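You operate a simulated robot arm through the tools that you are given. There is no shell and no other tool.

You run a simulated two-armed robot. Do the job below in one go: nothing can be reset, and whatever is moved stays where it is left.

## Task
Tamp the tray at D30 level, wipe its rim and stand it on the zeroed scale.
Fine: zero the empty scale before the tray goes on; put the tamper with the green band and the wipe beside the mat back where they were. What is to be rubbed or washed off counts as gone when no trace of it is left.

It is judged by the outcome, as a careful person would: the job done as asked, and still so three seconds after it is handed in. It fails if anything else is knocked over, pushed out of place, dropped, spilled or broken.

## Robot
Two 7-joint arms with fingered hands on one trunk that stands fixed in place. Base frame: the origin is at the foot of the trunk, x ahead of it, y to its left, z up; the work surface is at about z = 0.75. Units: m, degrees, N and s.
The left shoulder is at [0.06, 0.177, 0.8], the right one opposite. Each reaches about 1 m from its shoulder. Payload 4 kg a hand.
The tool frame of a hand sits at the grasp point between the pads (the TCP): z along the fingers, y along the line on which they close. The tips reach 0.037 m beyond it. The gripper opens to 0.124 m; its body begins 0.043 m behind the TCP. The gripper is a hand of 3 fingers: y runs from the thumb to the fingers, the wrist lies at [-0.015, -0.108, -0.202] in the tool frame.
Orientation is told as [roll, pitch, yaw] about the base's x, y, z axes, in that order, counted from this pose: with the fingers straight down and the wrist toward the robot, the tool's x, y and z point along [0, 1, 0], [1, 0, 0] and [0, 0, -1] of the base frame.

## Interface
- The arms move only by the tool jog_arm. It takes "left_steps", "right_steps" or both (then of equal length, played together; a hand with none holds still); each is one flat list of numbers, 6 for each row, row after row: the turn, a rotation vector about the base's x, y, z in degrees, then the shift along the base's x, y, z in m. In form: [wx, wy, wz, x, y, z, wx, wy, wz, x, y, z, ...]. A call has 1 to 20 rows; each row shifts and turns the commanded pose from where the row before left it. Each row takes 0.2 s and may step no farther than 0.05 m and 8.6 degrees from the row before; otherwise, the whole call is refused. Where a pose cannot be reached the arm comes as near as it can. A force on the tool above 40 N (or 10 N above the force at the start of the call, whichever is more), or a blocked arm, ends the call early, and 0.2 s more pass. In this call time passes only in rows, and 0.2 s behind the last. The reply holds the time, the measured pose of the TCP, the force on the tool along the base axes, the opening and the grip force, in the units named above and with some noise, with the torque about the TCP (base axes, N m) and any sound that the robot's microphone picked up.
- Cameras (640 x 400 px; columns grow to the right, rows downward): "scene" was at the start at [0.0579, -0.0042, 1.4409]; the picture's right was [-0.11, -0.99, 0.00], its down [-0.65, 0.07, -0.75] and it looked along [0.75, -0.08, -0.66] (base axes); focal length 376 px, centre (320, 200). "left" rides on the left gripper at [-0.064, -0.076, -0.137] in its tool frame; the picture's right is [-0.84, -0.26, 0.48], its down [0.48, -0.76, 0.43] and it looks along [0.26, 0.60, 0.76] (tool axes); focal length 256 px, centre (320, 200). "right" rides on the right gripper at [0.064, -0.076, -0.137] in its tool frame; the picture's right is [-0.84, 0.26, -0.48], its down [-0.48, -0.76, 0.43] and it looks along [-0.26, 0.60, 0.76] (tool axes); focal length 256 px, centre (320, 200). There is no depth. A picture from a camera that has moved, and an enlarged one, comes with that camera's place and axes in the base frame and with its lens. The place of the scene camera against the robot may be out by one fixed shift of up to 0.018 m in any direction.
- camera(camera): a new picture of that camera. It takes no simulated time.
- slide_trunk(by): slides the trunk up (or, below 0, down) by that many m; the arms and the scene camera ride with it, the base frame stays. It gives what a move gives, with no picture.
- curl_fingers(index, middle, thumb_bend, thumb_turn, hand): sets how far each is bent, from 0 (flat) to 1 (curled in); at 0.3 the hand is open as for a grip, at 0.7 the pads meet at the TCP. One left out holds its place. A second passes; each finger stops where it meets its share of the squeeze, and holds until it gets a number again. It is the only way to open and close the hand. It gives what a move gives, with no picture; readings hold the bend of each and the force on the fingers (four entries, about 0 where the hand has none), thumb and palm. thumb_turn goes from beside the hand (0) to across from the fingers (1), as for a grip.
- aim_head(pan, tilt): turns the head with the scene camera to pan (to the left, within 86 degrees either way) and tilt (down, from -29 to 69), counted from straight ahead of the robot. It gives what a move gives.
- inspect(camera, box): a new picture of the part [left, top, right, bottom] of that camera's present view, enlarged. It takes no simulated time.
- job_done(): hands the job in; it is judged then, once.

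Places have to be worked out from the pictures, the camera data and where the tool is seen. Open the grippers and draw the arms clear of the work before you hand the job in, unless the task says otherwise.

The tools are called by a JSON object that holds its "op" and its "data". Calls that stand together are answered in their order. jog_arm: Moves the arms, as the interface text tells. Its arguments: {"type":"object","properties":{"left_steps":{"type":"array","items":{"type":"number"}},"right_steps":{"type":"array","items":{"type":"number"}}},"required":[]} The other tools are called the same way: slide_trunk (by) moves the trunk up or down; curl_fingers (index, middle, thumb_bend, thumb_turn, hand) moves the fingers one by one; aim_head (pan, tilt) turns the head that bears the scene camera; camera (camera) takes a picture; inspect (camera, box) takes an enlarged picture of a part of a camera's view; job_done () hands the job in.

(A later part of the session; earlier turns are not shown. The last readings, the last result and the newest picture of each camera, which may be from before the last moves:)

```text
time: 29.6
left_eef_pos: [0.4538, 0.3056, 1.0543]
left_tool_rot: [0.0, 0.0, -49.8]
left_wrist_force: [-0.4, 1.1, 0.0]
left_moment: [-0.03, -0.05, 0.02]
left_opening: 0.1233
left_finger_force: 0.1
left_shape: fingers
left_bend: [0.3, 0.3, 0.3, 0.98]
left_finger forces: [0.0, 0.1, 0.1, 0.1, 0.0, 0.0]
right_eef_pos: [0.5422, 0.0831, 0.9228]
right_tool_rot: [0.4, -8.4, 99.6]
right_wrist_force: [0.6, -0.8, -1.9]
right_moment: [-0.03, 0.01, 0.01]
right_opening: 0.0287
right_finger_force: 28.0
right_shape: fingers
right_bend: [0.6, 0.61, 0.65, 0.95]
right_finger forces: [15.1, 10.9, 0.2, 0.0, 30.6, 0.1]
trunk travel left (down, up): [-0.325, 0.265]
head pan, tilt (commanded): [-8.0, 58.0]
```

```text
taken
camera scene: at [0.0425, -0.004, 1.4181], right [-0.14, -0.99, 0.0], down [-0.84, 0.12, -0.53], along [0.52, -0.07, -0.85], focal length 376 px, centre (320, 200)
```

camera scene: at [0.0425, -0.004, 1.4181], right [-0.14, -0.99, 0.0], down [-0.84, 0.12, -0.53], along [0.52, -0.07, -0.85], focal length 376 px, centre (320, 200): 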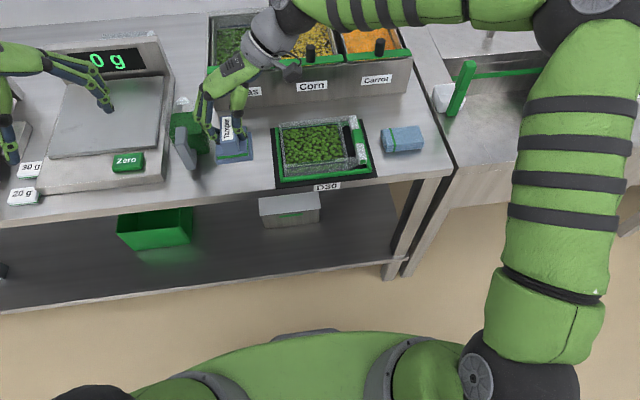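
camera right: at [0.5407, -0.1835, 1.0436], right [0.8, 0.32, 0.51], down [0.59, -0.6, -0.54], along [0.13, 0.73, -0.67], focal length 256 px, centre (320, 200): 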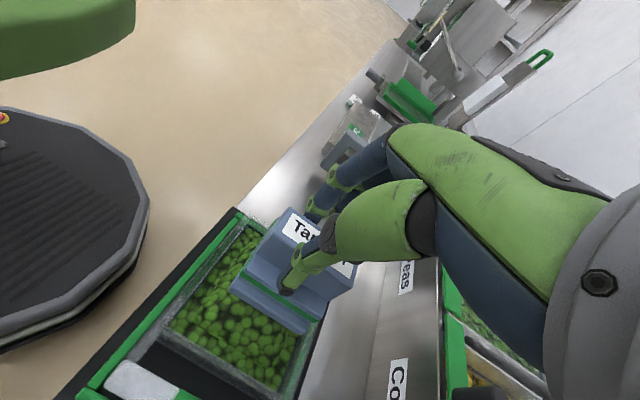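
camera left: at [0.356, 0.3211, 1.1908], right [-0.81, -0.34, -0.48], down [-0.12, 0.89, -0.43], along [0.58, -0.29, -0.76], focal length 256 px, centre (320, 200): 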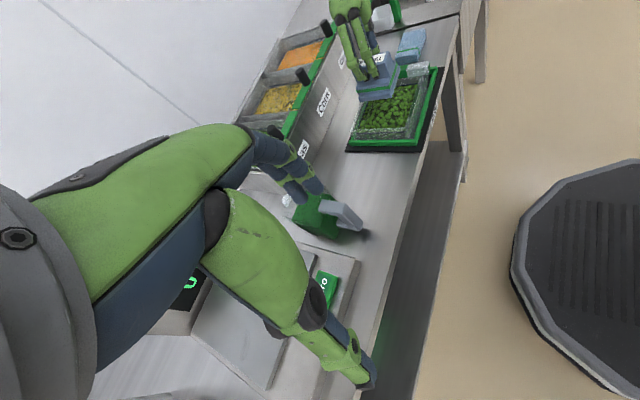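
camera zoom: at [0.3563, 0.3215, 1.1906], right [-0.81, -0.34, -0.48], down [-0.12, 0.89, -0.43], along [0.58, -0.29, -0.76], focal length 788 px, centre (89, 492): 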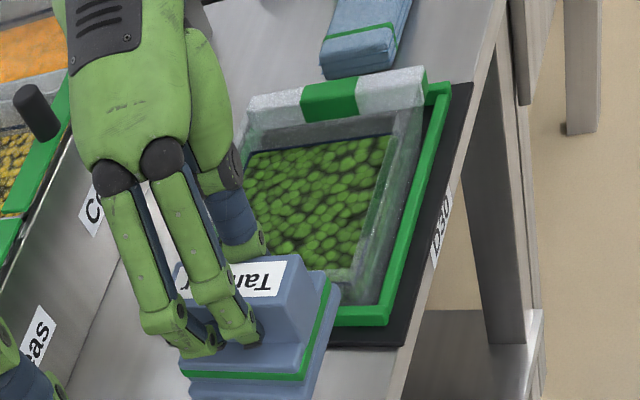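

The whole pea surface is now flat and level, and nothing has spilled. I'll take the tamper back to its spot, aiming its centre at (0.540, 0.088), and lower it onto the table.

{"op": "jog_arm", "data": {"right_steps": [0, 0, 0, -0.002, -0.003, -0.02, 0, 0, 0, 0, 0, -0.025, 0, 0, 0, 0, 0, -0.02, 0, 0, 0, 0, 0, -0.015, 0, 0, 0, 0, 0, -0.006]}}

{"op": "inspect", "data": {"camera": "scene", "box": [180, 110, 290, 200]}}

{"op": "inspect", "data": {"camera": "left", "box": [320, 110, 440, 220]}}

```text
time: 30.8
left_eef_pos: [0.453, 0.3044, 1.0545]
left_tool_rot: [0.0, 0.0, -49.8]
left_wrist_force: [0.0, -0.4, -0.3]
left_moment: [-0.01, 0.01, 0.01]
left_opening: 0.1233
left_finger_force: 0.0
left_shape: fingers
left_bend: [0.3, 0.3, 0.3, 0.98]
left_finger forces: [0.0, 0.0, 0.0, 0.1, 0.1, 0.1]
right_eef_pos: [0.5401, 0.0774, 0.8364]
right_tool_rot: [0.3, -8.4, 99.6]
right_wrist_force: [0.3, 0.6, -2.0]
right_moment: [-0.02, -0.03, 0.01]
right_opening: 0.0287
right_finger_force: 28.3
right_shape: fingers
right_bend: [0.6, 0.61, 0.65, 0.95]
right_finger forces: [15.0, 10.7, 0.0, 0.0, 30.5, 0.0]
trunk travel left (down, up): [-0.325, 0.265]
head pan, tilt (commanded): [-8.0, 58.0]
```

```text
4.44 times, centred on (235, 155) of scene
camera zoom: at [0.0425, -0.0044, 1.4181], right [-0.14, -0.99, 0.0], down [-0.84, 0.12, -0.53], along [0.52, -0.07, -0.85], focal length 1669 px, centre (698, 400)
```

zoom: 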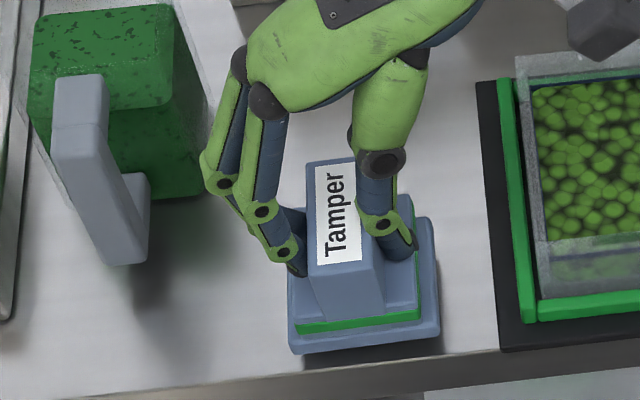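

```text
3.64 times, centred on (380, 165) of left
camera zoom: at [0.3561, 0.3213, 1.1908], right [-0.81, -0.34, -0.48], down [-0.12, 0.89, -0.43], along [0.58, -0.29, -0.76], focal length 931 px, centre (102, 327)
```

zoom: 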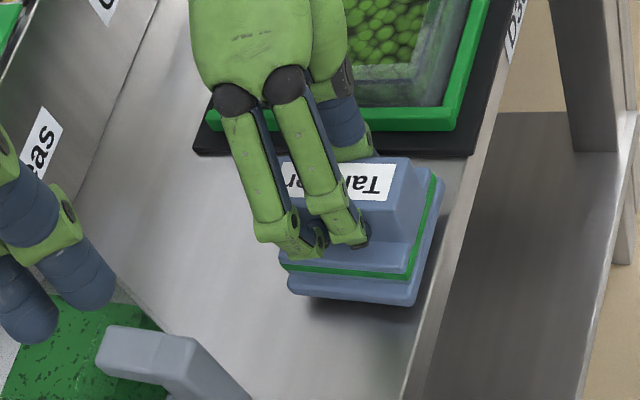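

Compared with the original picture, it needs about +4 mm in x and +3 mm in y. I'll adjust and lower gently to contact.

{"op": "jog_arm", "data": {"right_steps": [0, 0, 0, 0.004, 0.003, -0.002, 0, 0, 0, 0, 0, -0.003, 0, 0, 0, 0, 0, -0.002, 0, 0, 0, 0, 0, -0.001]}}

{"op": "inspect", "data": {"camera": "scene", "box": [180, 110, 290, 200]}}

{"op": "inspect", "data": {"camera": "left", "box": [320, 110, 440, 220]}}

```text
time: 31.8
left_eef_pos: [0.4539, 0.3038, 1.0548]
left_tool_rot: [0.0, 0.0, -49.8]
left_wrist_force: [0.1, -0.1, 0.0]
left_moment: [0.0, 0.01, 0.0]
left_opening: 0.1234
left_finger_force: 0.0
left_shape: fingers
left_bend: [0.3, 0.3, 0.3, 0.98]
left_finger forces: [0.0, 0.0, 0.0, 0.0, 0.0, 0.0]
right_eef_pos: [0.5431, 0.0812, 0.8303]
right_tool_rot: [0.3, -8.3, 99.6]
right_wrist_force: [-1.3, 0.1, -0.6]
right_moment: [-0.02, 0.01, 0.01]
right_opening: 0.0287
right_finger_force: 28.3
right_shape: fingers
right_bend: [0.6, 0.61, 0.65, 0.95]
right_finger forces: [14.8, 10.8, 0.1, 0.1, 30.6, 0.0]
trunk travel left (down, up): [-0.325, 0.265]
head pan, tilt (commanded): [-8.0, 58.0]
```

```text
4.44 times, centred on (235, 155) of scene
camera zoom: at [0.0425, -0.0044, 1.4181], right [-0.14, -0.99, 0.0], down [-0.84, 0.12, -0.53], along [0.52, -0.07, -0.85], focal length 1669 px, centre (698, 400)
```

zoom: 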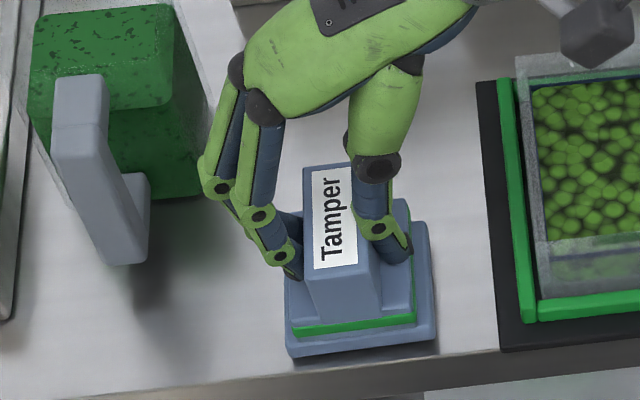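

```text
3.64 times, centred on (380, 165) of left
camera zoom: at [0.3561, 0.3213, 1.1908], right [-0.81, -0.34, -0.48], down [-0.12, 0.89, -0.43], along [0.58, -0.29, -0.76], focal length 931 px, centre (102, 327)
```

zoom: 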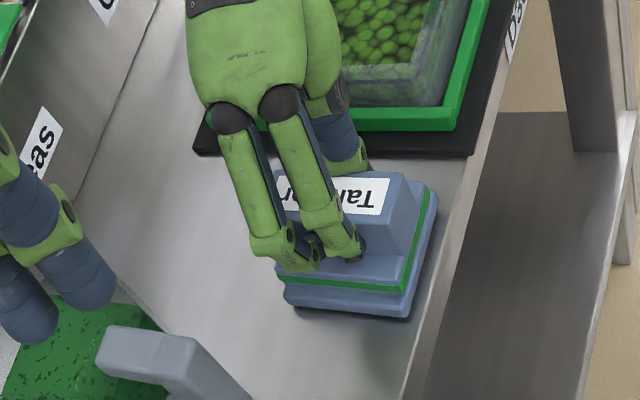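

It matches the original position within about a millimetre and is nearly touching. I'll lower the last bit to contact.

{"op": "jog_arm", "data": {"right_steps": [0, 0, 0, 0, 0.001, -0.0015, 0, 0, 0, 0, 0, -0.0015]}}

```text
time: 32.4
left_eef_pos: [0.454, 0.3038, 1.0549]
left_tool_rot: [0.0, 0.0, -49.7]
left_wrist_force: [0.2, 0.0, 1.1]
left_moment: [0.0, 0.01, -0.03]
left_opening: 0.1233
left_finger_force: 0.1
left_shape: fingers
left_bend: [0.3, 0.3, 0.3, 0.98]
left_finger forces: [0.0, 0.0, 0.1, 0.1, 0.1, 0.0]
right_eef_pos: [0.5435, 0.0821, 0.8255]
right_tool_rot: [0.4, -8.4, 99.6]
right_wrist_force: [-0.9, 0.7, -0.2]
right_moment: [0.02, -0.02, -0.01]
right_opening: 0.0284
right_finger_force: 27.6
right_shape: fingers
right_bend: [0.6, 0.61, 0.65, 0.95]
right_finger forces: [14.9, 10.9, 0.1, 0.0, 30.9, 0.0]
trunk travel left (down, up): [-0.325, 0.265]
head pan, tilt (commanded): [-8.0, 58.0]
```

There's no contact force yet, so I'll continue in 1 mm steps.

{"op": "jog_arm", "data": {"right_steps": [0, 0, 0, 0, 0, -0.001, 0, 0, 0, 0, 0, -0.001]}}

{"op": "inspect", "data": {"camera": "scene", "box": [210, 130, 270, 200]}}

```text
time: 33.0
left_eef_pos: [0.4539, 0.3043, 1.0549]
left_tool_rot: [-0.1, 0.0, -49.8]
left_wrist_force: [0.8, 0.4, -0.4]
left_moment: [0.0, -0.01, 0.02]
left_opening: 0.1231
left_finger_force: 0.0
left_shape: fingers
left_bend: [0.3, 0.3, 0.3, 0.98]
left_finger forces: [0.0, 0.0, 0.0, 0.0, 0.0, 0.0]
right_eef_pos: [0.5444, 0.0824, 0.8253]
right_tool_rot: [0.4, -8.4, 99.6]
right_wrist_force: [-1.2, -3.6, 7.9]
right_moment: [0.15, 0.02, 0.06]
right_opening: 0.0288
right_finger_force: 30.7
right_shape: fingers
right_bend: [0.6, 0.61, 0.65, 0.95]
right_finger forces: [15.1, 11.3, 0.0, 0.0, 35.2, 0.0]
trunk travel left (down, up): [-0.325, 0.265]
head pan, tilt (commanded): [-8.0, 58.0]
```

```text
5.71 times, centred on (240, 165) of scene
camera zoom: at [0.0419, -0.0048, 1.4183], right [-0.14, -0.99, 0.0], down [-0.84, 0.12, -0.53], along [0.52, -0.07, -0.85], focal length 2146 px, centre (777, 400)
```

zoom: 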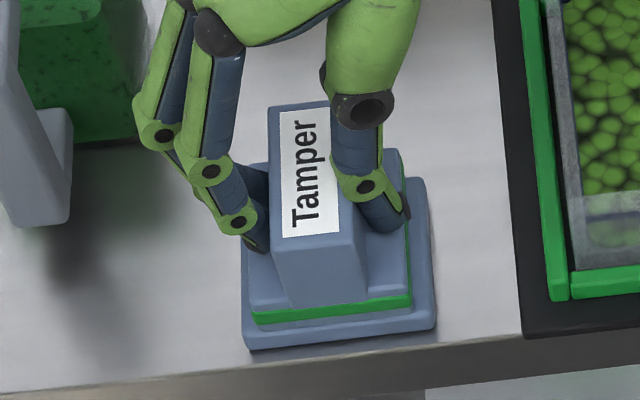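

The tamper is on the table, within a couple of millimetres of its original spot. I'll open the hand to release it.

{"op": "curl_fingers", "data": {"hand": "right", "index": 0.5, "middle": 0.5, "thumb_bend": 0.5}}

{"op": "inspect", "data": {"camera": "scene", "box": [180, 110, 290, 200]}}

{"op": "inspect", "data": {"camera": "left", "box": [320, 110, 440, 220]}}

```text
time: 34.0
left_eef_pos: [0.454, 0.3039, 1.0552]
left_tool_rot: [0.0, 0.0, -49.8]
left_wrist_force: [-0.8, 0.0, 0.1]
left_moment: [0.0, -0.02, 0.01]
left_opening: 0.123
left_finger_force: 0.0
left_shape: fingers
left_bend: [0.3, 0.3, 0.3, 0.98]
left_finger forces: [0.0, 0.1, 0.0, 0.0, 0.1, 0.0]
right_eef_pos: [0.5438, 0.0821, 0.8246]
right_tool_rot: [0.2, -8.4, 99.6]
right_wrist_force: [0.8, -0.1, 0.1]
right_moment: [0.01, 0.0, -0.01]
right_opening: 0.062
right_finger_force: 0.1
right_shape: fingers
right_bend: [0.5, 0.5, 0.5, 0.97]
right_finger forces: [0.0, 0.1, 0.0, 0.1, 0.0, 0.0]
trunk travel left (down, up): [-0.325, 0.265]
head pan, tilt (commanded): [-8.0, 58.0]
```

```text
4.44 times, centred on (235, 155) of scene
camera zoom: at [0.0424, -0.0044, 1.4181], right [-0.14, -0.99, 0.0], down [-0.84, 0.12, -0.53], along [0.52, -0.07, -0.85], focal length 1669 px, centre (698, 400)
```

zoom: 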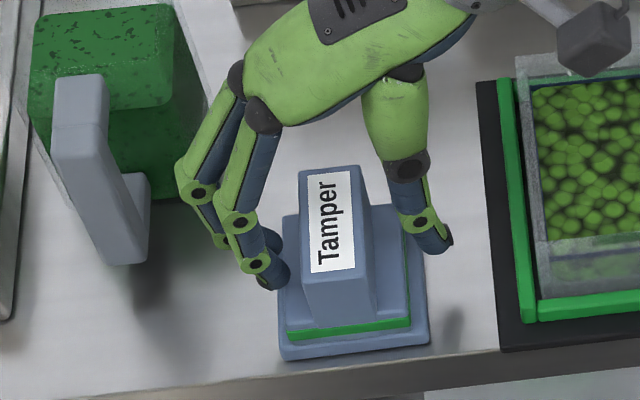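

```text
3.64 times, centred on (380, 165) of left
camera zoom: at [0.356, 0.3213, 1.1908], right [-0.81, -0.34, -0.48], down [-0.12, 0.89, -0.43], along [0.58, -0.29, -0.76], focal length 931 px, centre (102, 327)
```

zoom: 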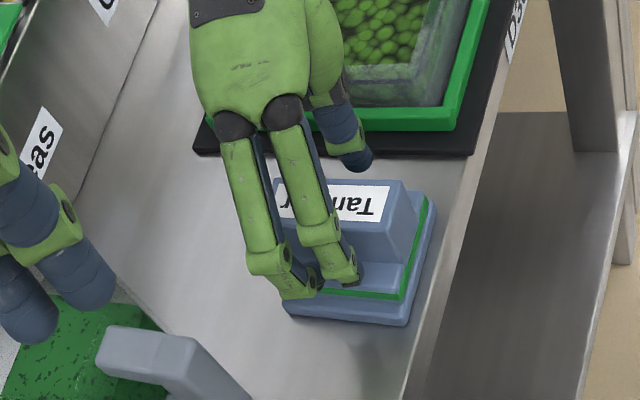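

The tamper is released and standing about 3 mm from where it began. I'll lift the hand straight up, undoing its tilt, and then examine the rim with strong enlargements.

{"op": "jog_arm", "data": {"right_steps": [0, 0, 0, 0, 0, 0.015, 0, 0, 0, 0, 0, 0.03, -4.5, -0.5, -4.5, 0, -0.005, 0.035, -4.5, -0.5, -4.5, 0, -0.01, 0.03, 0, 0, -8, 0, -0.035, 0.01, 0, 0, -8, 0, -0.035, 0.005, 0, 0, -8, 0, -0.035, 0, 0, 0, -8, 0, -0.035, 0, 0, 0, -8, 0.005, -0.035, 0, 0, 0, -8, 0.005, -0.035, 0, 0, 0, -8, 0.005, -0.035, 0, 0, 0, -8, 0.005, -0.035, 0, 0, 0, -8, 0.005, -0.035, 0, 0, 0, -8, 0.005, -0.02, 0, 0, 0, -8, 0, 0, 0]}}

{"op": "inspect", "data": {"camera": "scene", "box": [274, 110, 334, 150]}}

{"op": "inspect", "data": {"camera": "scene", "box": [320, 110, 380, 150]}}

{"op": "inspect", "data": {"camera": "scene", "box": [274, 145, 334, 190]}}

{"op": "inspect", "data": {"camera": "scene", "box": [320, 145, 380, 190]}}

```text
time: 37.2
left_eef_pos: [0.4532, 0.3043, 1.0535]
left_tool_rot: [-0.1, 0.0, -49.8]
left_wrist_force: [0.1, -0.1, 0.5]
left_moment: [0.0, -0.02, -0.01]
left_opening: 0.1234
left_finger_force: 0.2
left_shape: fingers
left_bend: [0.3, 0.3, 0.3, 0.98]
left_finger forces: [0.0, 0.0, 0.0, 0.0, 0.0, 0.0]
right_eef_pos: [0.5755, -0.2674, 0.949]
right_tool_rot: [0.0, 0.5, 2.5]
right_wrist_force: [0.3, -1.2, 0.3]
right_moment: [0.0, 0.01, 0.01]
right_opening: 0.0618
right_finger_force: 0.1
right_shape: fingers
right_bend: [0.5, 0.5, 0.5, 0.98]
right_finger forces: [0.0, 0.1, 0.1, 0.0, 0.0, 0.1]
trunk travel left (down, up): [-0.325, 0.265]
head pan, tilt (commanded): [-8.0, 58.0]
```

```text
10.00 times, centred on (304, 130) of scene
camera zoom: at [0.0424, -0.0043, 1.4181], right [-0.14, -0.99, 0.0], down [-0.84, 0.12, -0.53], along [0.52, -0.07, -0.85], focal length 3756 px, centre (480, 900)
```

zoom: 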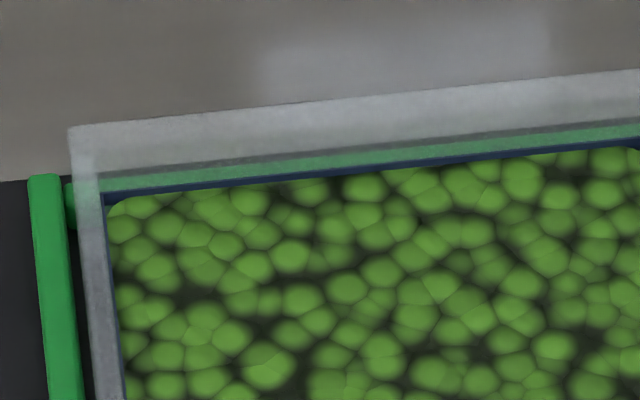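

```text
10.00 times, centred on (350, 130) of scene
camera zoom: at [0.0424, -0.0043, 1.4181], right [-0.14, -0.99, 0.0], down [-0.84, 0.12, -0.53], along [0.52, -0.07, -0.85], focal length 3756 px, centre (20, 900)
```

zoom: 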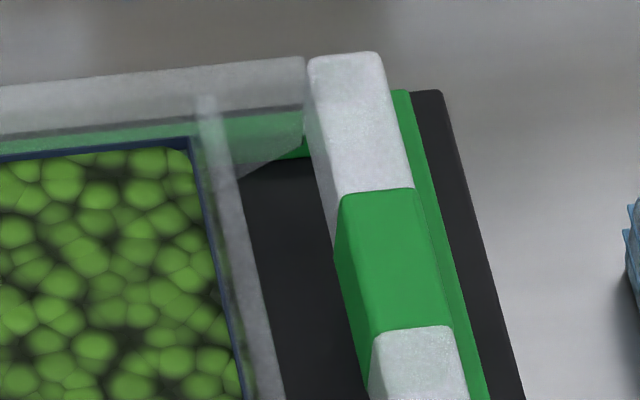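

```text
8.89 times, centred on (304, 168) of scene
camera zoom: at [0.0424, -0.0043, 1.4181], right [-0.14, -0.99, 0.0], down [-0.84, 0.12, -0.53], along [0.52, -0.07, -0.85], focal length 3339 px, centre (462, 489)
```

zoom: 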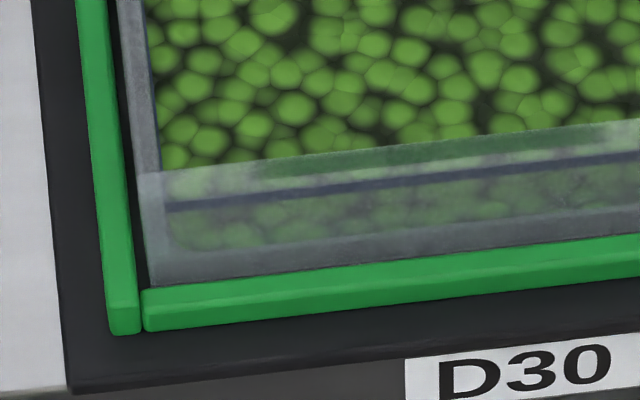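

```text
8.89 times, centred on (350, 168) of scene
camera zoom: at [0.0424, -0.0043, 1.4181], right [-0.14, -0.99, 0.0], down [-0.84, 0.12, -0.53], along [0.52, -0.07, -0.85], focal length 3339 px, centre (53, 489)
```

zoom: 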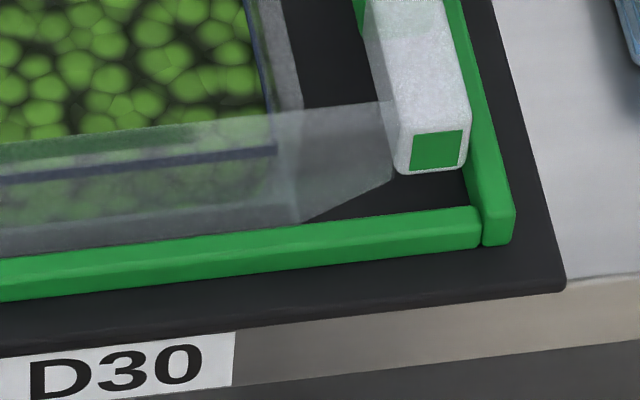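

The rim still shows no obvious stain except perhaps a green patch along the near wall. I'll enlarge that strip further.

{"op": "inspect", "data": {"camera": "scene", "box": [284, 156, 314, 176]}}

{"op": "inspect", "data": {"camera": "scene", "box": [310, 154, 340, 174]}}

{"op": "inspect", "data": {"camera": "scene", "box": [336, 150, 366, 170]}}

{"op": "inspect", "data": {"camera": "scene", "box": [340, 115, 365, 165]}}

{"op": "camera", "data": {"camera": "right"}}

```text
16.00 times, centred on (299, 166) of scene
camera zoom: at [0.0424, -0.0043, 1.4181], right [-0.14, -0.99, 0.0], down [-0.84, 0.12, -0.53], along [0.52, -0.07, -0.85], focal length 6010 px, centre (656, 744)
```

zoom: 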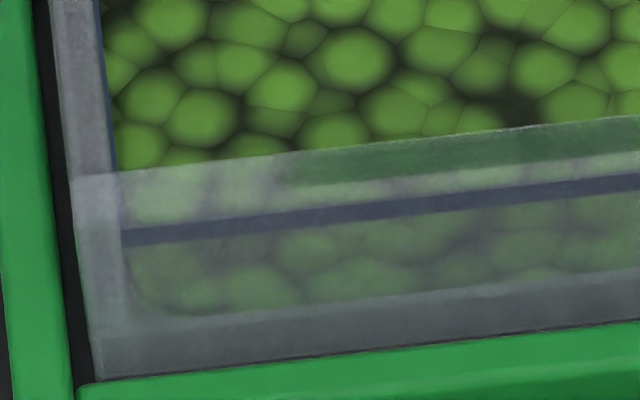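

```text
16.00 times, centred on (325, 164) of scene
camera zoom: at [0.0424, -0.0043, 1.4181], right [-0.14, -0.99, 0.0], down [-0.84, 0.12, -0.53], along [0.52, -0.07, -0.85], focal length 6010 px, centre (240, 776)
```

zoom: 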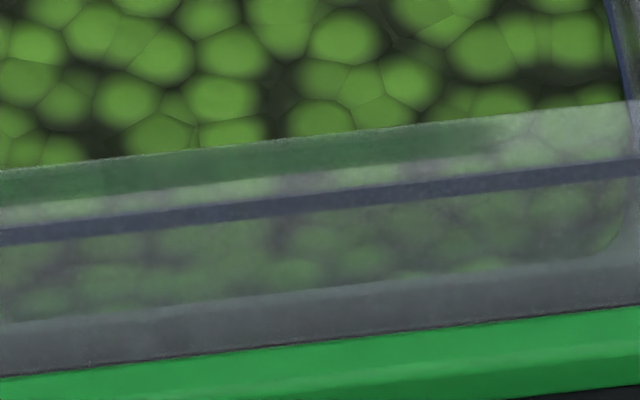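

```text
16.00 times, centred on (351, 160) of scene
camera zoom: at [0.0424, -0.0043, 1.4181], right [-0.14, -0.99, 0.0], down [-0.84, 0.12, -0.53], along [0.52, -0.07, -0.85], focal length 6010 px, centre (-176, 840)
```

zoom: 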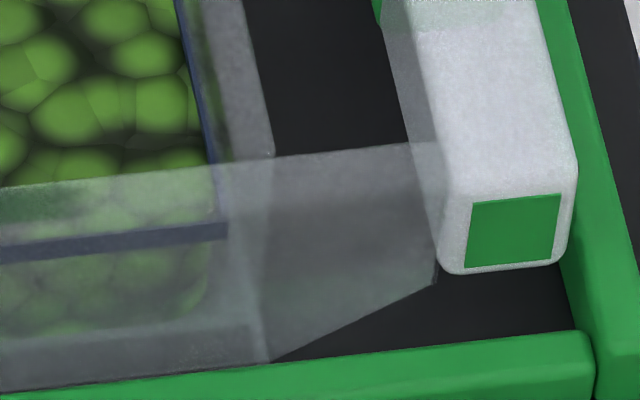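

```text
8.00 times, centred on (352, 140) of scene
camera zoom: at [0.0424, -0.0043, 1.4181], right [-0.14, -0.99, 0.0], down [-0.84, 0.12, -0.53], along [0.52, -0.07, -0.85], focal length 3005 px, centre (60, 680)
```

zoom: 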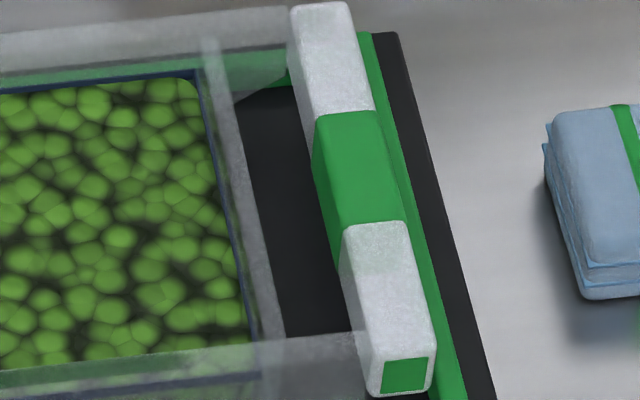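

```text
taken
camera right: at [0.4965, -0.2071, 1.0878], right [0.3, -0.83, 0.48], down [-0.74, -0.52, -0.43], along [0.6, -0.23, -0.77], focal length 256 px, centre (320, 200)
```

right: 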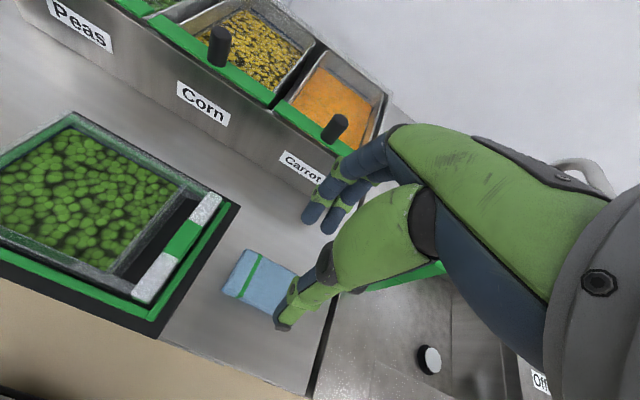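

There is a translucent green smear on the near rim, at x≈0.528, running from about y=-0.03 to -0.11. The other three sides look clean. Now I'll locate the wipe precisely.

{"op": "inspect", "data": {"camera": "right", "box": [200, 230, 320, 340]}}

{"op": "inspect", "data": {"camera": "scene", "box": [370, 110, 440, 165]}}

{"op": "inspect", "data": {"camera": "left", "box": [380, 10, 450, 80]}}

```text
3.64 times, centred on (260, 285) of right
camera zoom: at [0.4965, -0.2071, 1.0878], right [0.3, -0.83, 0.48], down [-0.74, -0.52, -0.43], along [0.6, -0.23, -0.77], focal length 931 px, centre (538, -109)
```

zoom: 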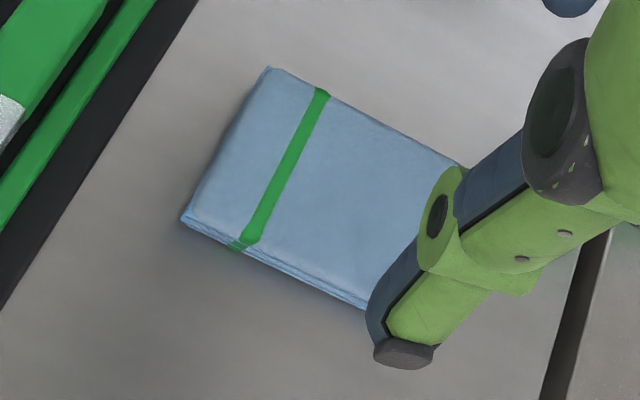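

```text
7.27 times, centred on (405, 138) of scene
camera zoom: at [0.0424, -0.0043, 1.4181], right [-0.14, -0.99, 0.0], down [-0.84, 0.12, -0.53], along [0.52, -0.07, -0.85], focal length 2732 px, centre (-298, 654)
```

zoom: 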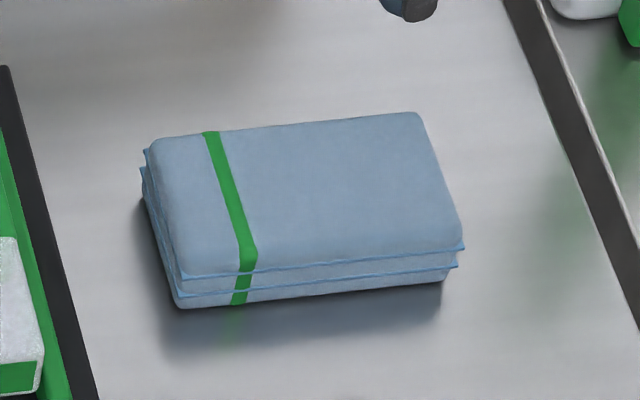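

```text
5.71 times, centred on (415, 45) of left
camera zoom: at [0.356, 0.3214, 1.1908], right [-0.81, -0.34, -0.48], down [-0.12, 0.89, -0.43], along [0.58, -0.29, -0.76], focal length 1463 px, centre (-223, 1086)
```

zoom: 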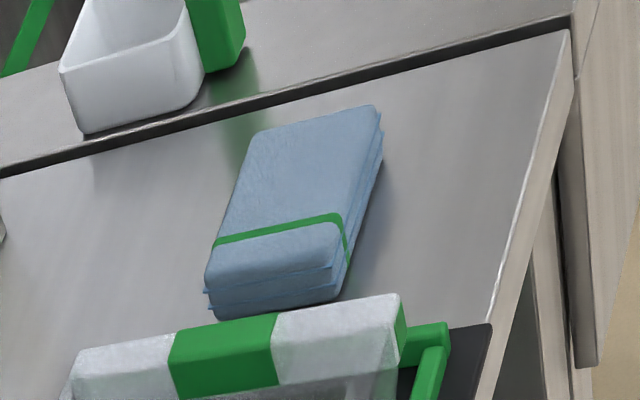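

The wipe measures about 50 × 88 × 24 mm and is centred near (0.589, -0.277). I'll open the right hand wider, square its yaw and move above it.

{"op": "curl_fingers", "data": {"hand": "right", "index": 0.4, "middle": 0.4, "thumb_bend": 0.4}}

{"op": "jog_arm", "data": {"right_steps": [0, -0.5, -2.5, 0.007, -0.005, -0.03, 0, 0, 0, 0.006, -0.005, -0.03, 0, 0, 0, 0, 0, -0.03]}}

{"op": "camera", "data": {"camera": "right"}}

{"op": "inspect", "data": {"camera": "scene", "box": [350, 80, 460, 180]}}

{"op": "inspect", "data": {"camera": "left", "box": [370, 0, 470, 90]}}

```text
time: 38.2
left_eef_pos: [0.4532, 0.3048, 1.0534]
left_tool_rot: [0.0, -0.1, -49.8]
left_wrist_force: [0.1, 0.3, 0.0]
left_moment: [0.02, 0.0, 0.01]
left_opening: 0.1233
left_finger_force: 0.1
left_shape: fingers
left_bend: [0.3, 0.3, 0.3, 0.98]
left_finger forces: [0.0, 0.1, 0.0, 0.1, 0.1, 0.0]
right_eef_pos: [0.5747, -0.2677, 0.9499]
right_tool_rot: [0.1, 0.8, 2.5]
right_wrist_force: [-0.9, -0.2, 0.3]
right_moment: [0.0, 0.0, -0.01]
right_opening: 0.0932
right_finger_force: 0.0
right_shape: fingers
right_bend: [0.4, 0.4, 0.4, 0.98]
right_finger forces: [0.1, 0.1, 0.1, 0.0, 0.1, 0.0]
trunk travel left (down, up): [-0.325, 0.265]
head pan, tilt (commanded): [-8.0, 58.0]
```

```text
time: 39.0
left_eef_pos: [0.4527, 0.3033, 1.0539]
left_tool_rot: [0.0, 0.1, -49.8]
left_wrist_force: [0.5, 0.3, -0.2]
left_moment: [0.0, 0.02, -0.01]
left_opening: 0.1234
left_finger_force: 0.0
left_shape: fingers
left_bend: [0.3, 0.3, 0.3, 0.98]
left_finger forces: [0.1, 0.0, 0.0, 0.1, 0.0, 0.0]
right_eef_pos: [0.5874, -0.2766, 0.8593]
right_tool_rot: [0.2, 0.2, 0.0]
right_wrist_force: [0.4, 0.0, 0.4]
right_moment: [0.01, 0.01, -0.01]
right_opening: 0.0929
right_finger_force: 0.1
right_shape: fingers
right_bend: [0.4, 0.4, 0.4, 0.98]
right_finger forces: [0.1, 0.1, 0.0, 0.0, 0.1, 0.0]
trunk travel left (down, up): [-0.325, 0.265]
head pan, tilt (commanded): [-8.0, 58.0]
```

```text
taken
camera right: at [0.511, -0.2137, 0.9967], right [0.26, -0.84, 0.48], down [-0.76, -0.48, -0.43], along [0.6, -0.25, -0.76], focal length 256 px, centre (320, 200)
```

right: 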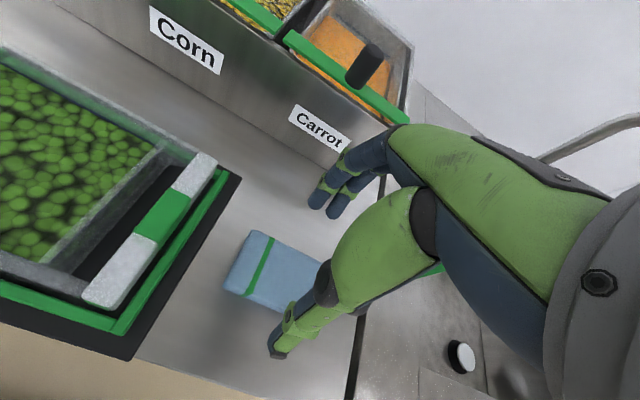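

```text
4.00 times, centred on (405, 130) of scene
camera zoom: at [0.0425, -0.004, 1.4181], right [-0.14, -0.99, 0.0], down [-0.84, 0.12, -0.53], along [0.52, -0.07, -0.85], focal length 1502 px, centre (-20, 480)
```

zoom: 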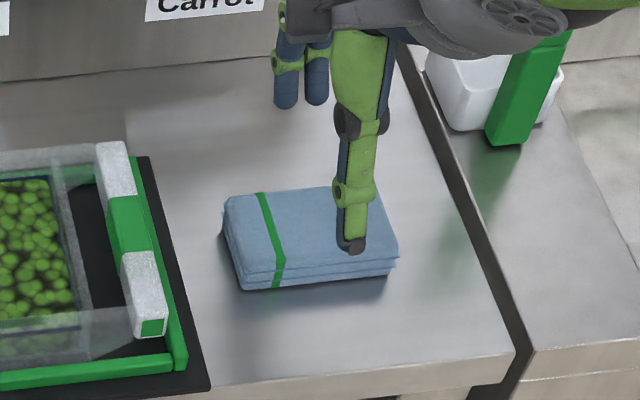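

```text
4.44 times, centred on (420, 45) of left
camera zoom: at [0.3562, 0.3217, 1.1907], right [-0.81, -0.34, -0.48], down [-0.12, 0.89, -0.43], along [0.58, -0.29, -0.76], focal length 1138 px, centre (-124, 889)
```

zoom: 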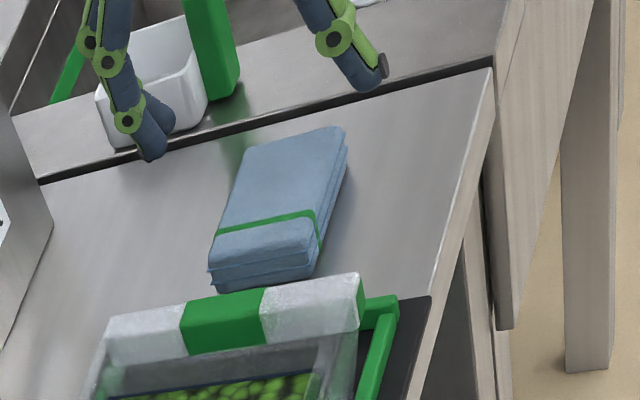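

The hand is centred over the wipe, thumb on the near side and fingers on the far side. I'll lower so the tips end a few millimetres above the table.

{"op": "jog_arm", "data": {"right_steps": [0, 0, 0, 0.001, 0, -0.03, 0, 0, 0, 0, 0, -0.02, 0, 0, 0, 0, 0, -0.01]}}

{"op": "inspect", "data": {"camera": "scene", "box": [370, 90, 440, 170]}}

{"op": "inspect", "data": {"camera": "left", "box": [370, 0, 470, 90]}}

{"op": "inspect", "data": {"camera": "right", "box": [200, 170, 400, 370]}}

```text
time: 39.8
left_eef_pos: [0.4534, 0.3035, 1.0536]
left_tool_rot: [0.0, 0.0, -49.8]
left_wrist_force: [-0.3, 0.1, 0.1]
left_moment: [-0.01, 0.0, 0.02]
left_opening: 0.1234
left_finger_force: 0.1
left_shape: fingers
left_bend: [0.3, 0.3, 0.3, 0.98]
left_finger forces: [0.0, 0.1, 0.1, 0.0, 0.1, 0.0]
right_eef_pos: [0.5877, -0.2779, 0.7987]
right_tool_rot: [0.0, 0.1, 0.1]
right_wrist_force: [-0.3, 0.2, 0.4]
right_moment: [-0.02, -0.01, 0.0]
right_opening: 0.0931
right_finger_force: 0.0
right_shape: fingers
right_bend: [0.4, 0.4, 0.4, 0.98]
right_finger forces: [0.0, 0.0, 0.0, 0.0, 0.0, 0.0]
trunk travel left (down, up): [-0.325, 0.265]
head pan, tilt (commanded): [-8.0, 58.0]
```

```text
5.00 times, centred on (405, 130) of scene
camera zoom: at [0.0423, -0.0047, 1.4181], right [-0.14, -0.99, 0.0], down [-0.84, 0.12, -0.53], along [0.52, -0.07, -0.85], focal length 1878 px, centre (-105, 550)
```

zoom: 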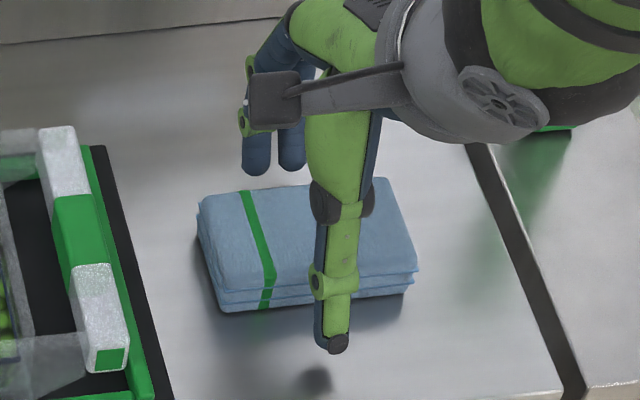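

```text
4.44 times, centred on (420, 45) of left
camera zoom: at [0.356, 0.3211, 1.1909], right [-0.81, -0.34, -0.48], down [-0.12, 0.89, -0.43], along [0.58, -0.29, -0.76], focal length 1138 px, centre (-124, 889)
```

zoom: 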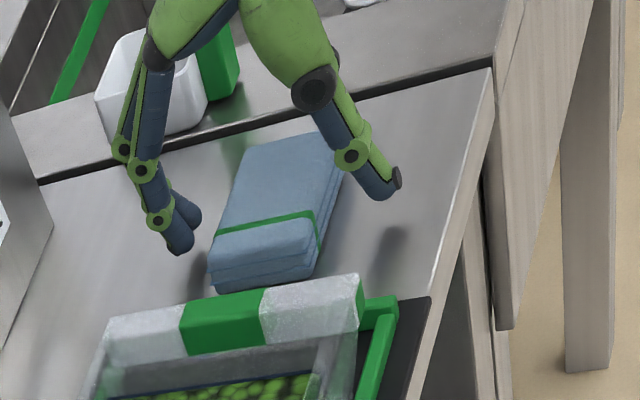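

```text
2.00 times, centred on (300, 270) of right
camera zoom: at [0.5122, -0.2147, 0.937], right [0.26, -0.84, 0.48], down [-0.76, -0.48, -0.43], along [0.6, -0.25, -0.76], focal length 512 px, centre (360, 60)
```

zoom: 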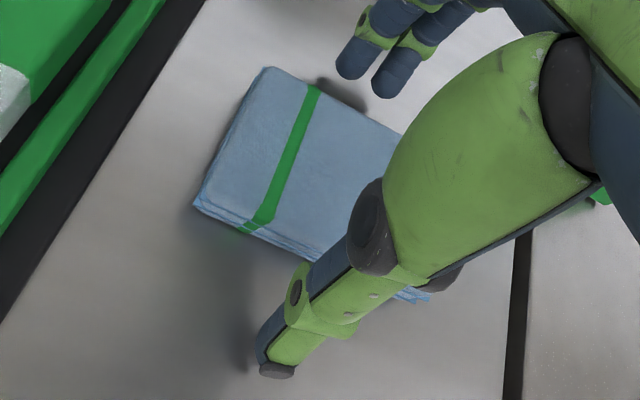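

The tips straddle the wipe and are clear of the table. I'll lower 3 mm more and close gently.

{"op": "jog_arm", "data": {"right_steps": [0, 0, 0, 0, 0, -0.003]}}

{"op": "curl_fingers", "data": {"hand": "right", "index": 0.56, "middle": 0.56, "thumb_bend": 0.56}}

{"op": "inspect", "data": {"camera": "scene", "box": [370, 90, 440, 170]}}

{"op": "inspect", "data": {"camera": "left", "box": [370, 0, 470, 90]}}

```text
time: 40.2
left_eef_pos: [0.4536, 0.3054, 1.0535]
left_tool_rot: [-0.1, 0.0, -49.8]
left_wrist_force: [0.2, 0.2, 0.5]
left_moment: [-0.01, 0.0, -0.02]
left_opening: 0.1229
left_finger_force: 0.0
left_shape: fingers
left_bend: [0.3, 0.3, 0.3, 0.98]
left_finger forces: [0.0, 0.0, 0.1, 0.0, 0.0, 0.0]
right_eef_pos: [0.588, -0.2786, 0.796]
right_tool_rot: [0.1, 0.2, 0.0]
right_wrist_force: [0.6, -1.0, -1.2]
right_moment: [0.03, 0.0, 0.02]
right_opening: 0.0931
right_finger_force: 0.1
right_shape: fingers
right_bend: [0.4, 0.4, 0.4, 0.98]
right_finger forces: [0.0, 0.1, 0.1, 0.1, 0.0, 0.0]
trunk travel left (down, up): [-0.325, 0.265]
head pan, tilt (commanded): [-8.0, 58.0]
```

```text
time: 41.2
left_eef_pos: [0.4538, 0.3038, 1.0539]
left_tool_rot: [0.0, 0.0, -49.7]
left_wrist_force: [-0.6, 0.1, -0.6]
left_moment: [-0.01, -0.02, -0.02]
left_opening: 0.1232
left_finger_force: 0.1
left_shape: fingers
left_bend: [0.3, 0.3, 0.3, 0.98]
left_finger forces: [0.0, 0.0, 0.1, 0.0, 0.0, 0.1]
right_eef_pos: [0.5877, -0.278, 0.7971]
right_tool_rot: [0.1, 0.1, 0.1]
right_wrist_force: [1.4, -0.3, 1.6]
right_moment: [-0.04, -0.13, -0.02]
right_opening: 0.0566
right_finger_force: 7.5
right_shape: fingers
right_bend: [0.53, 0.53, 0.54, 0.97]
right_finger forces: [3.9, 3.6, 0.0, 0.0, 6.4, 0.0]
trunk travel left (down, up): [-0.325, 0.265]
head pan, tilt (commanded): [-8.0, 58.0]
```

```text
5.00 times, centred on (405, 130) of scene
camera zoom: at [0.0423, -0.0044, 1.4181], right [-0.14, -0.99, 0.0], down [-0.84, 0.12, -0.53], along [0.52, -0.07, -0.85], focal length 1878 px, centre (-105, 550)
```

zoom: 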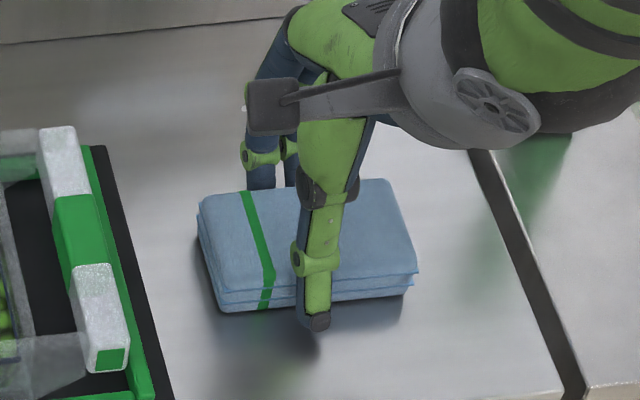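

```text
4.44 times, centred on (420, 45) of left
camera zoom: at [0.356, 0.3213, 1.1908], right [-0.81, -0.34, -0.48], down [-0.12, 0.89, -0.43], along [0.58, -0.29, -0.76], focal length 1138 px, centre (-124, 889)
```

zoom: 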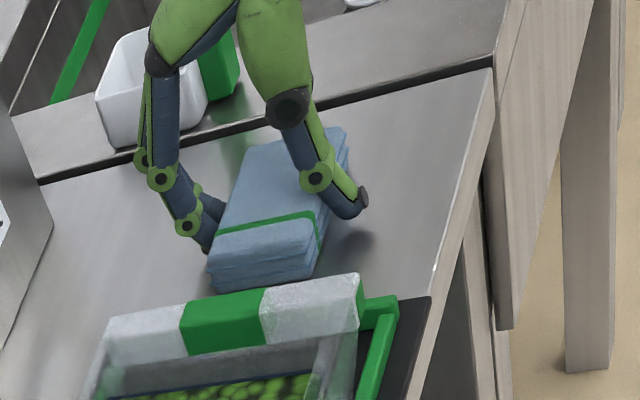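

The wipe is held with about 7 N and hasn't shifted. I'll lift it a little and check how it hangs.

{"op": "jog_arm", "data": {"right_steps": [0, 0, 0, 0, 0, 0.01, 0, 0, 0, 0, 0, 0.02, 0, 0, 0, 0, 0, 0.03]}}

{"op": "inspect", "data": {"camera": "scene", "box": [365, 70, 445, 160]}}

{"op": "inspect", "data": {"camera": "left", "box": [370, 0, 470, 90]}}

{"op": "inspect", "data": {"camera": "right", "box": [200, 170, 400, 370]}}

```text
time: 42.0
left_eef_pos: [0.4533, 0.3048, 1.0543]
left_tool_rot: [0.0, -0.1, -49.8]
left_wrist_force: [0.6, 0.8, 0.7]
left_moment: [-0.02, 0.02, 0.02]
left_opening: 0.1231
left_finger_force: 0.1
left_shape: fingers
left_bend: [0.3, 0.3, 0.3, 0.98]
left_finger forces: [0.1, 0.0, 0.1, 0.0, 0.0, 0.0]
right_eef_pos: [0.5889, -0.2785, 0.8549]
right_tool_rot: [0.1, 0.1, 0.1]
right_wrist_force: [0.0, 0.2, -0.1]
right_moment: [-0.02, 0.0, -0.02]
right_opening: 0.0566
right_finger_force: 6.8
right_shape: fingers
right_bend: [0.53, 0.54, 0.54, 0.97]
right_finger forces: [3.5, 3.1, 0.0, 0.1, 6.6, 0.0]
trunk travel left (down, up): [-0.325, 0.265]
head pan, tilt (commanded): [-8.0, 58.0]
```

```text
4.44 times, centred on (405, 115) of scene
camera zoom: at [0.0422, -0.0045, 1.4181], right [-0.14, -0.99, 0.0], down [-0.84, 0.12, -0.53], along [0.52, -0.07, -0.85], focal length 1669 px, centre (-58, 578)
```

zoom: 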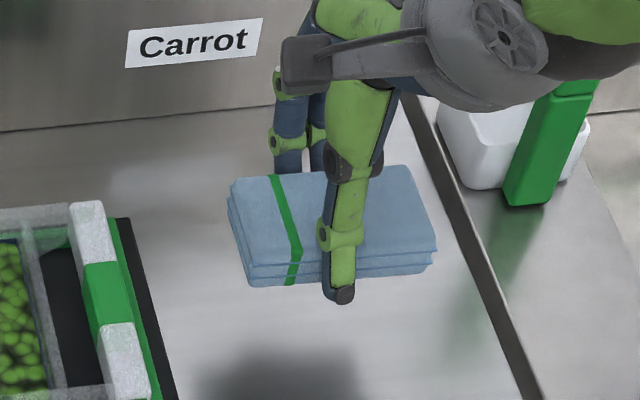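

```text
4.44 times, centred on (420, 45) of left
camera zoom: at [0.3558, 0.3213, 1.1908], right [-0.81, -0.34, -0.48], down [-0.12, 0.89, -0.43], along [0.58, -0.29, -0.76], focal length 1138 px, centre (-124, 889)
```

zoom: 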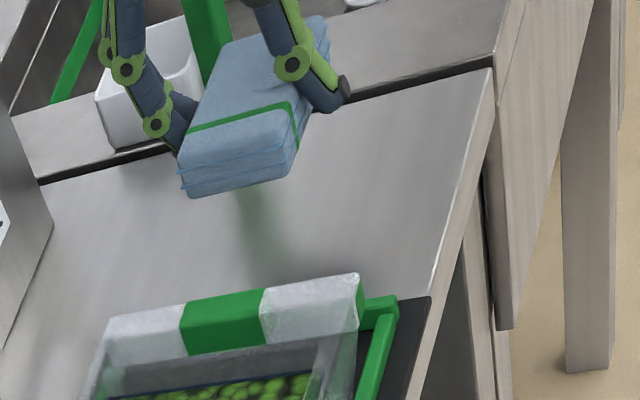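

```text
2.00 times, centred on (300, 270) of right
camera zoom: at [0.5124, -0.2145, 0.9942], right [0.26, -0.84, 0.48], down [-0.76, -0.48, -0.43], along [0.6, -0.25, -0.76], focal length 512 px, centre (360, 60)
```

zoom: 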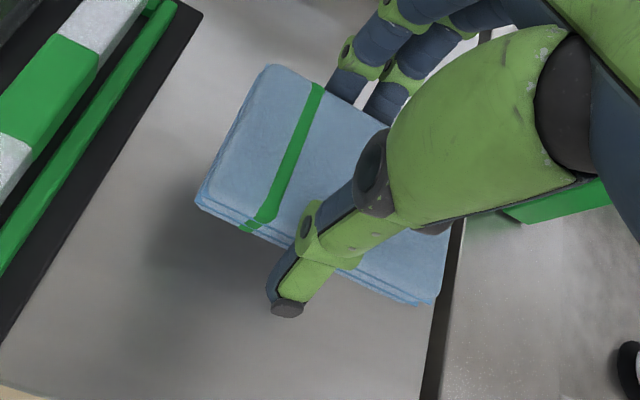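

The wipe hangs nearly level and centred, its underside 46 mm below the TCP. I'll carry it over the handle bar to just above the near rim.

{"op": "jog_arm", "data": {"right_steps": [0, 0, 0, -0.006, 0, 0.028, 0, 0, 0, -0.011, 0.042, 0, 0, 0, 0, -0.011, 0.042, 0, 0, 0, 0, -0.011, 0.042, 0, 0, 0, 0, -0.011, 0.042, 0, 0, 0, 0, -0.011, 0.04, 0, 0, 0, 0, 0, 0, -0.02]}}

{"op": "inspect", "data": {"camera": "scene", "box": [255, 90, 395, 200]}}

{"op": "inspect", "data": {"camera": "left", "box": [330, 30, 470, 170]}}

{"op": "camera", "data": {"camera": "right"}}

```text
time: 43.6
left_eef_pos: [0.4535, 0.3053, 1.054]
left_tool_rot: [0.0, 0.0, -49.8]
left_wrist_force: [-0.2, -0.1, 0.2]
left_moment: [0.01, 0.03, 0.0]
left_opening: 0.1229
left_finger_force: 0.0
left_shape: fingers
left_bend: [0.3, 0.3, 0.3, 0.98]
left_finger forces: [0.0, 0.1, 0.1, 0.0, 0.0, 0.0]
right_eef_pos: [0.5263, -0.0684, 0.8636]
right_tool_rot: [0.1, 0.0, 0.1]
right_wrist_force: [0.5, -0.8, -0.9]
right_moment: [0.03, -0.02, -0.05]
right_opening: 0.0568
right_finger_force: 6.9
right_shape: fingers
right_bend: [0.53, 0.54, 0.54, 0.97]
right_finger forces: [3.5, 3.0, 0.0, 0.0, 6.5, 0.0]
trunk travel left (down, up): [-0.325, 0.265]
head pan, tilt (commanded): [-8.0, 58.0]
```

```text
3.64 times, centred on (325, 145) of scene
camera zoom: at [0.0424, -0.0043, 1.4181], right [-0.14, -0.99, 0.0], down [-0.84, 0.12, -0.53], along [0.52, -0.07, -0.85], focal length 1366 px, centre (302, 400)
```

zoom: 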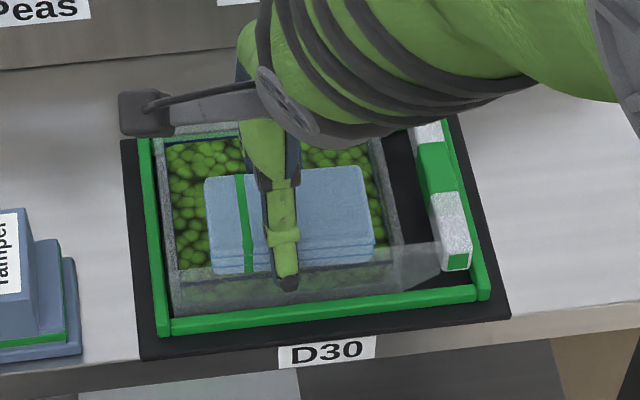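

```text
2.86 times, centred on (400, 100) of left
camera zoom: at [0.3561, 0.3213, 1.1907], right [-0.81, -0.34, -0.48], down [-0.12, 0.89, -0.43], along [0.58, -0.29, -0.76], focal length 731 px, centre (91, 486)
```

zoom: 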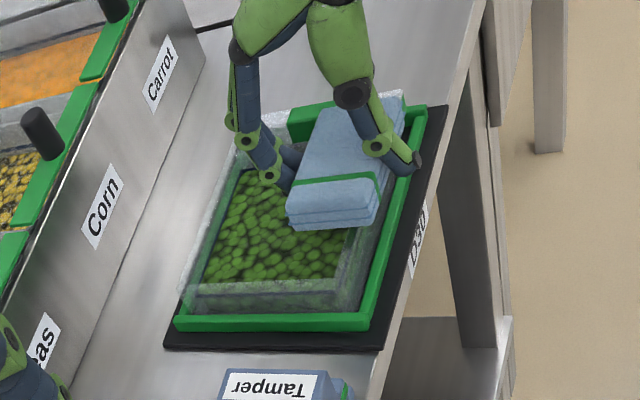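

```text
taken
camera right: at [0.4516, -0.0054, 1.0019], right [0.26, -0.84, 0.48], down [-0.76, -0.48, -0.43], along [0.6, -0.25, -0.76], focal length 256 px, centre (320, 200)
```

right: 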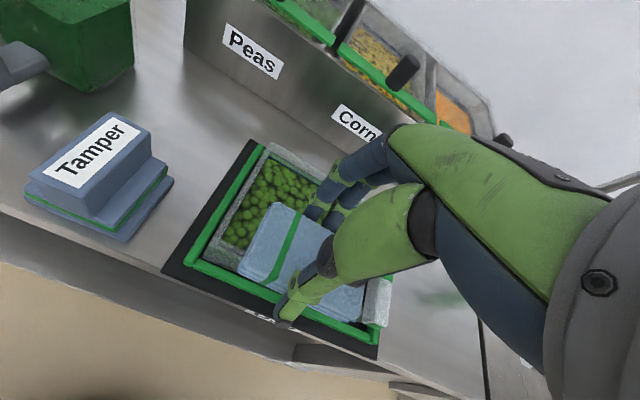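

The wipe is about 2 cm above the near rim. I'll lower it to light contact.

{"op": "jog_arm", "data": {"right_steps": [0, 0, 0, 0.001, -0.001, -0.01, 0, 0, 0, 0, 0, -0.006, 0, 0, 0, 0, 0, -0.003, 0, 0, 0, 0, 0, -0.002]}}

{"op": "inspect", "data": {"camera": "left", "box": [360, 50, 460, 140]}}

```text
time: 44.6
left_eef_pos: [0.4523, 0.3041, 1.0543]
left_tool_rot: [-0.1, 0.0, -49.7]
left_wrist_force: [-0.4, 0.2, -0.2]
left_moment: [-0.03, 0.0, -0.01]
left_opening: 0.1234
left_finger_force: 0.1
left_shape: fingers
left_bend: [0.3, 0.3, 0.3, 0.98]
left_finger forces: [0.1, 0.0, 0.0, 0.0, 0.1, 0.0]
right_eef_pos: [0.5287, -0.0705, 0.8441]
right_tool_rot: [0.1, 0.2, 0.0]
right_wrist_force: [-0.3, 0.5, -0.1]
right_moment: [0.01, 0.0, -0.01]
right_opening: 0.0565
right_finger_force: 6.7
right_shape: fingers
right_bend: [0.53, 0.54, 0.54, 0.97]
right_finger forces: [3.5, 3.0, 0.1, 0.1, 6.5, 0.0]
trunk travel left (down, up): [-0.325, 0.265]
head pan, tilt (commanded): [-8.0, 58.0]
```

```text
4.44 times, centred on (410, 95) of left
camera zoom: at [0.356, 0.3213, 1.1908], right [-0.81, -0.34, -0.48], down [-0.12, 0.89, -0.43], along [0.58, -0.29, -0.76], focal length 1138 px, centre (-80, 667)
```

zoom: 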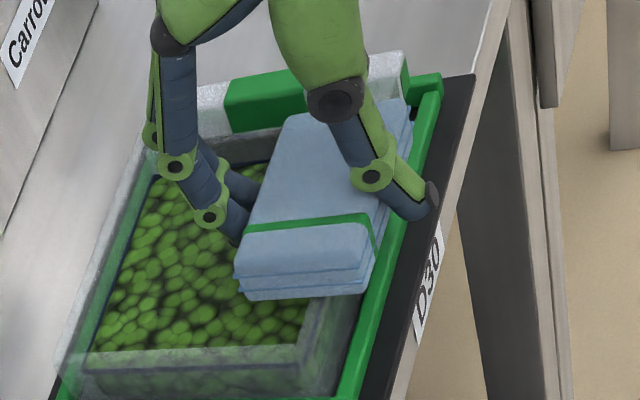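

There's no contact yet, with the wipe's bottom near z=0.798. I'll lower in 1.5 mm steps.

{"op": "jog_arm", "data": {"right_steps": [0, 0, 0, 0, 0, -0.0015, 0, 0, 0, 0, 0, -0.0015]}}

```text
time: 45.2
left_eef_pos: [0.4526, 0.3044, 1.0543]
left_tool_rot: [0.1, 0.0, -49.8]
left_wrist_force: [0.6, 0.2, 0.0]
left_moment: [-0.03, 0.02, 0.02]
left_opening: 0.1235
left_finger_force: 0.0
left_shape: fingers
left_bend: [0.3, 0.3, 0.3, 0.98]
left_finger forces: [0.0, 0.1, 0.0, 0.1, 0.0, 0.0]
right_eef_pos: [0.5281, -0.0697, 0.8415]
right_tool_rot: [0.3, 0.0, 0.2]
right_wrist_force: [0.4, 0.4, 11.1]
right_moment: [0.01, -0.02, 0.02]
right_opening: 0.0568
right_finger_force: 8.8
right_shape: fingers
right_bend: [0.53, 0.54, 0.54, 0.97]
right_finger forces: [3.5, 3.5, 0.0, 0.0, 9.7, 0.0]
trunk travel left (down, up): [-0.325, 0.265]
head pan, tilt (commanded): [-8.0, 58.0]
```

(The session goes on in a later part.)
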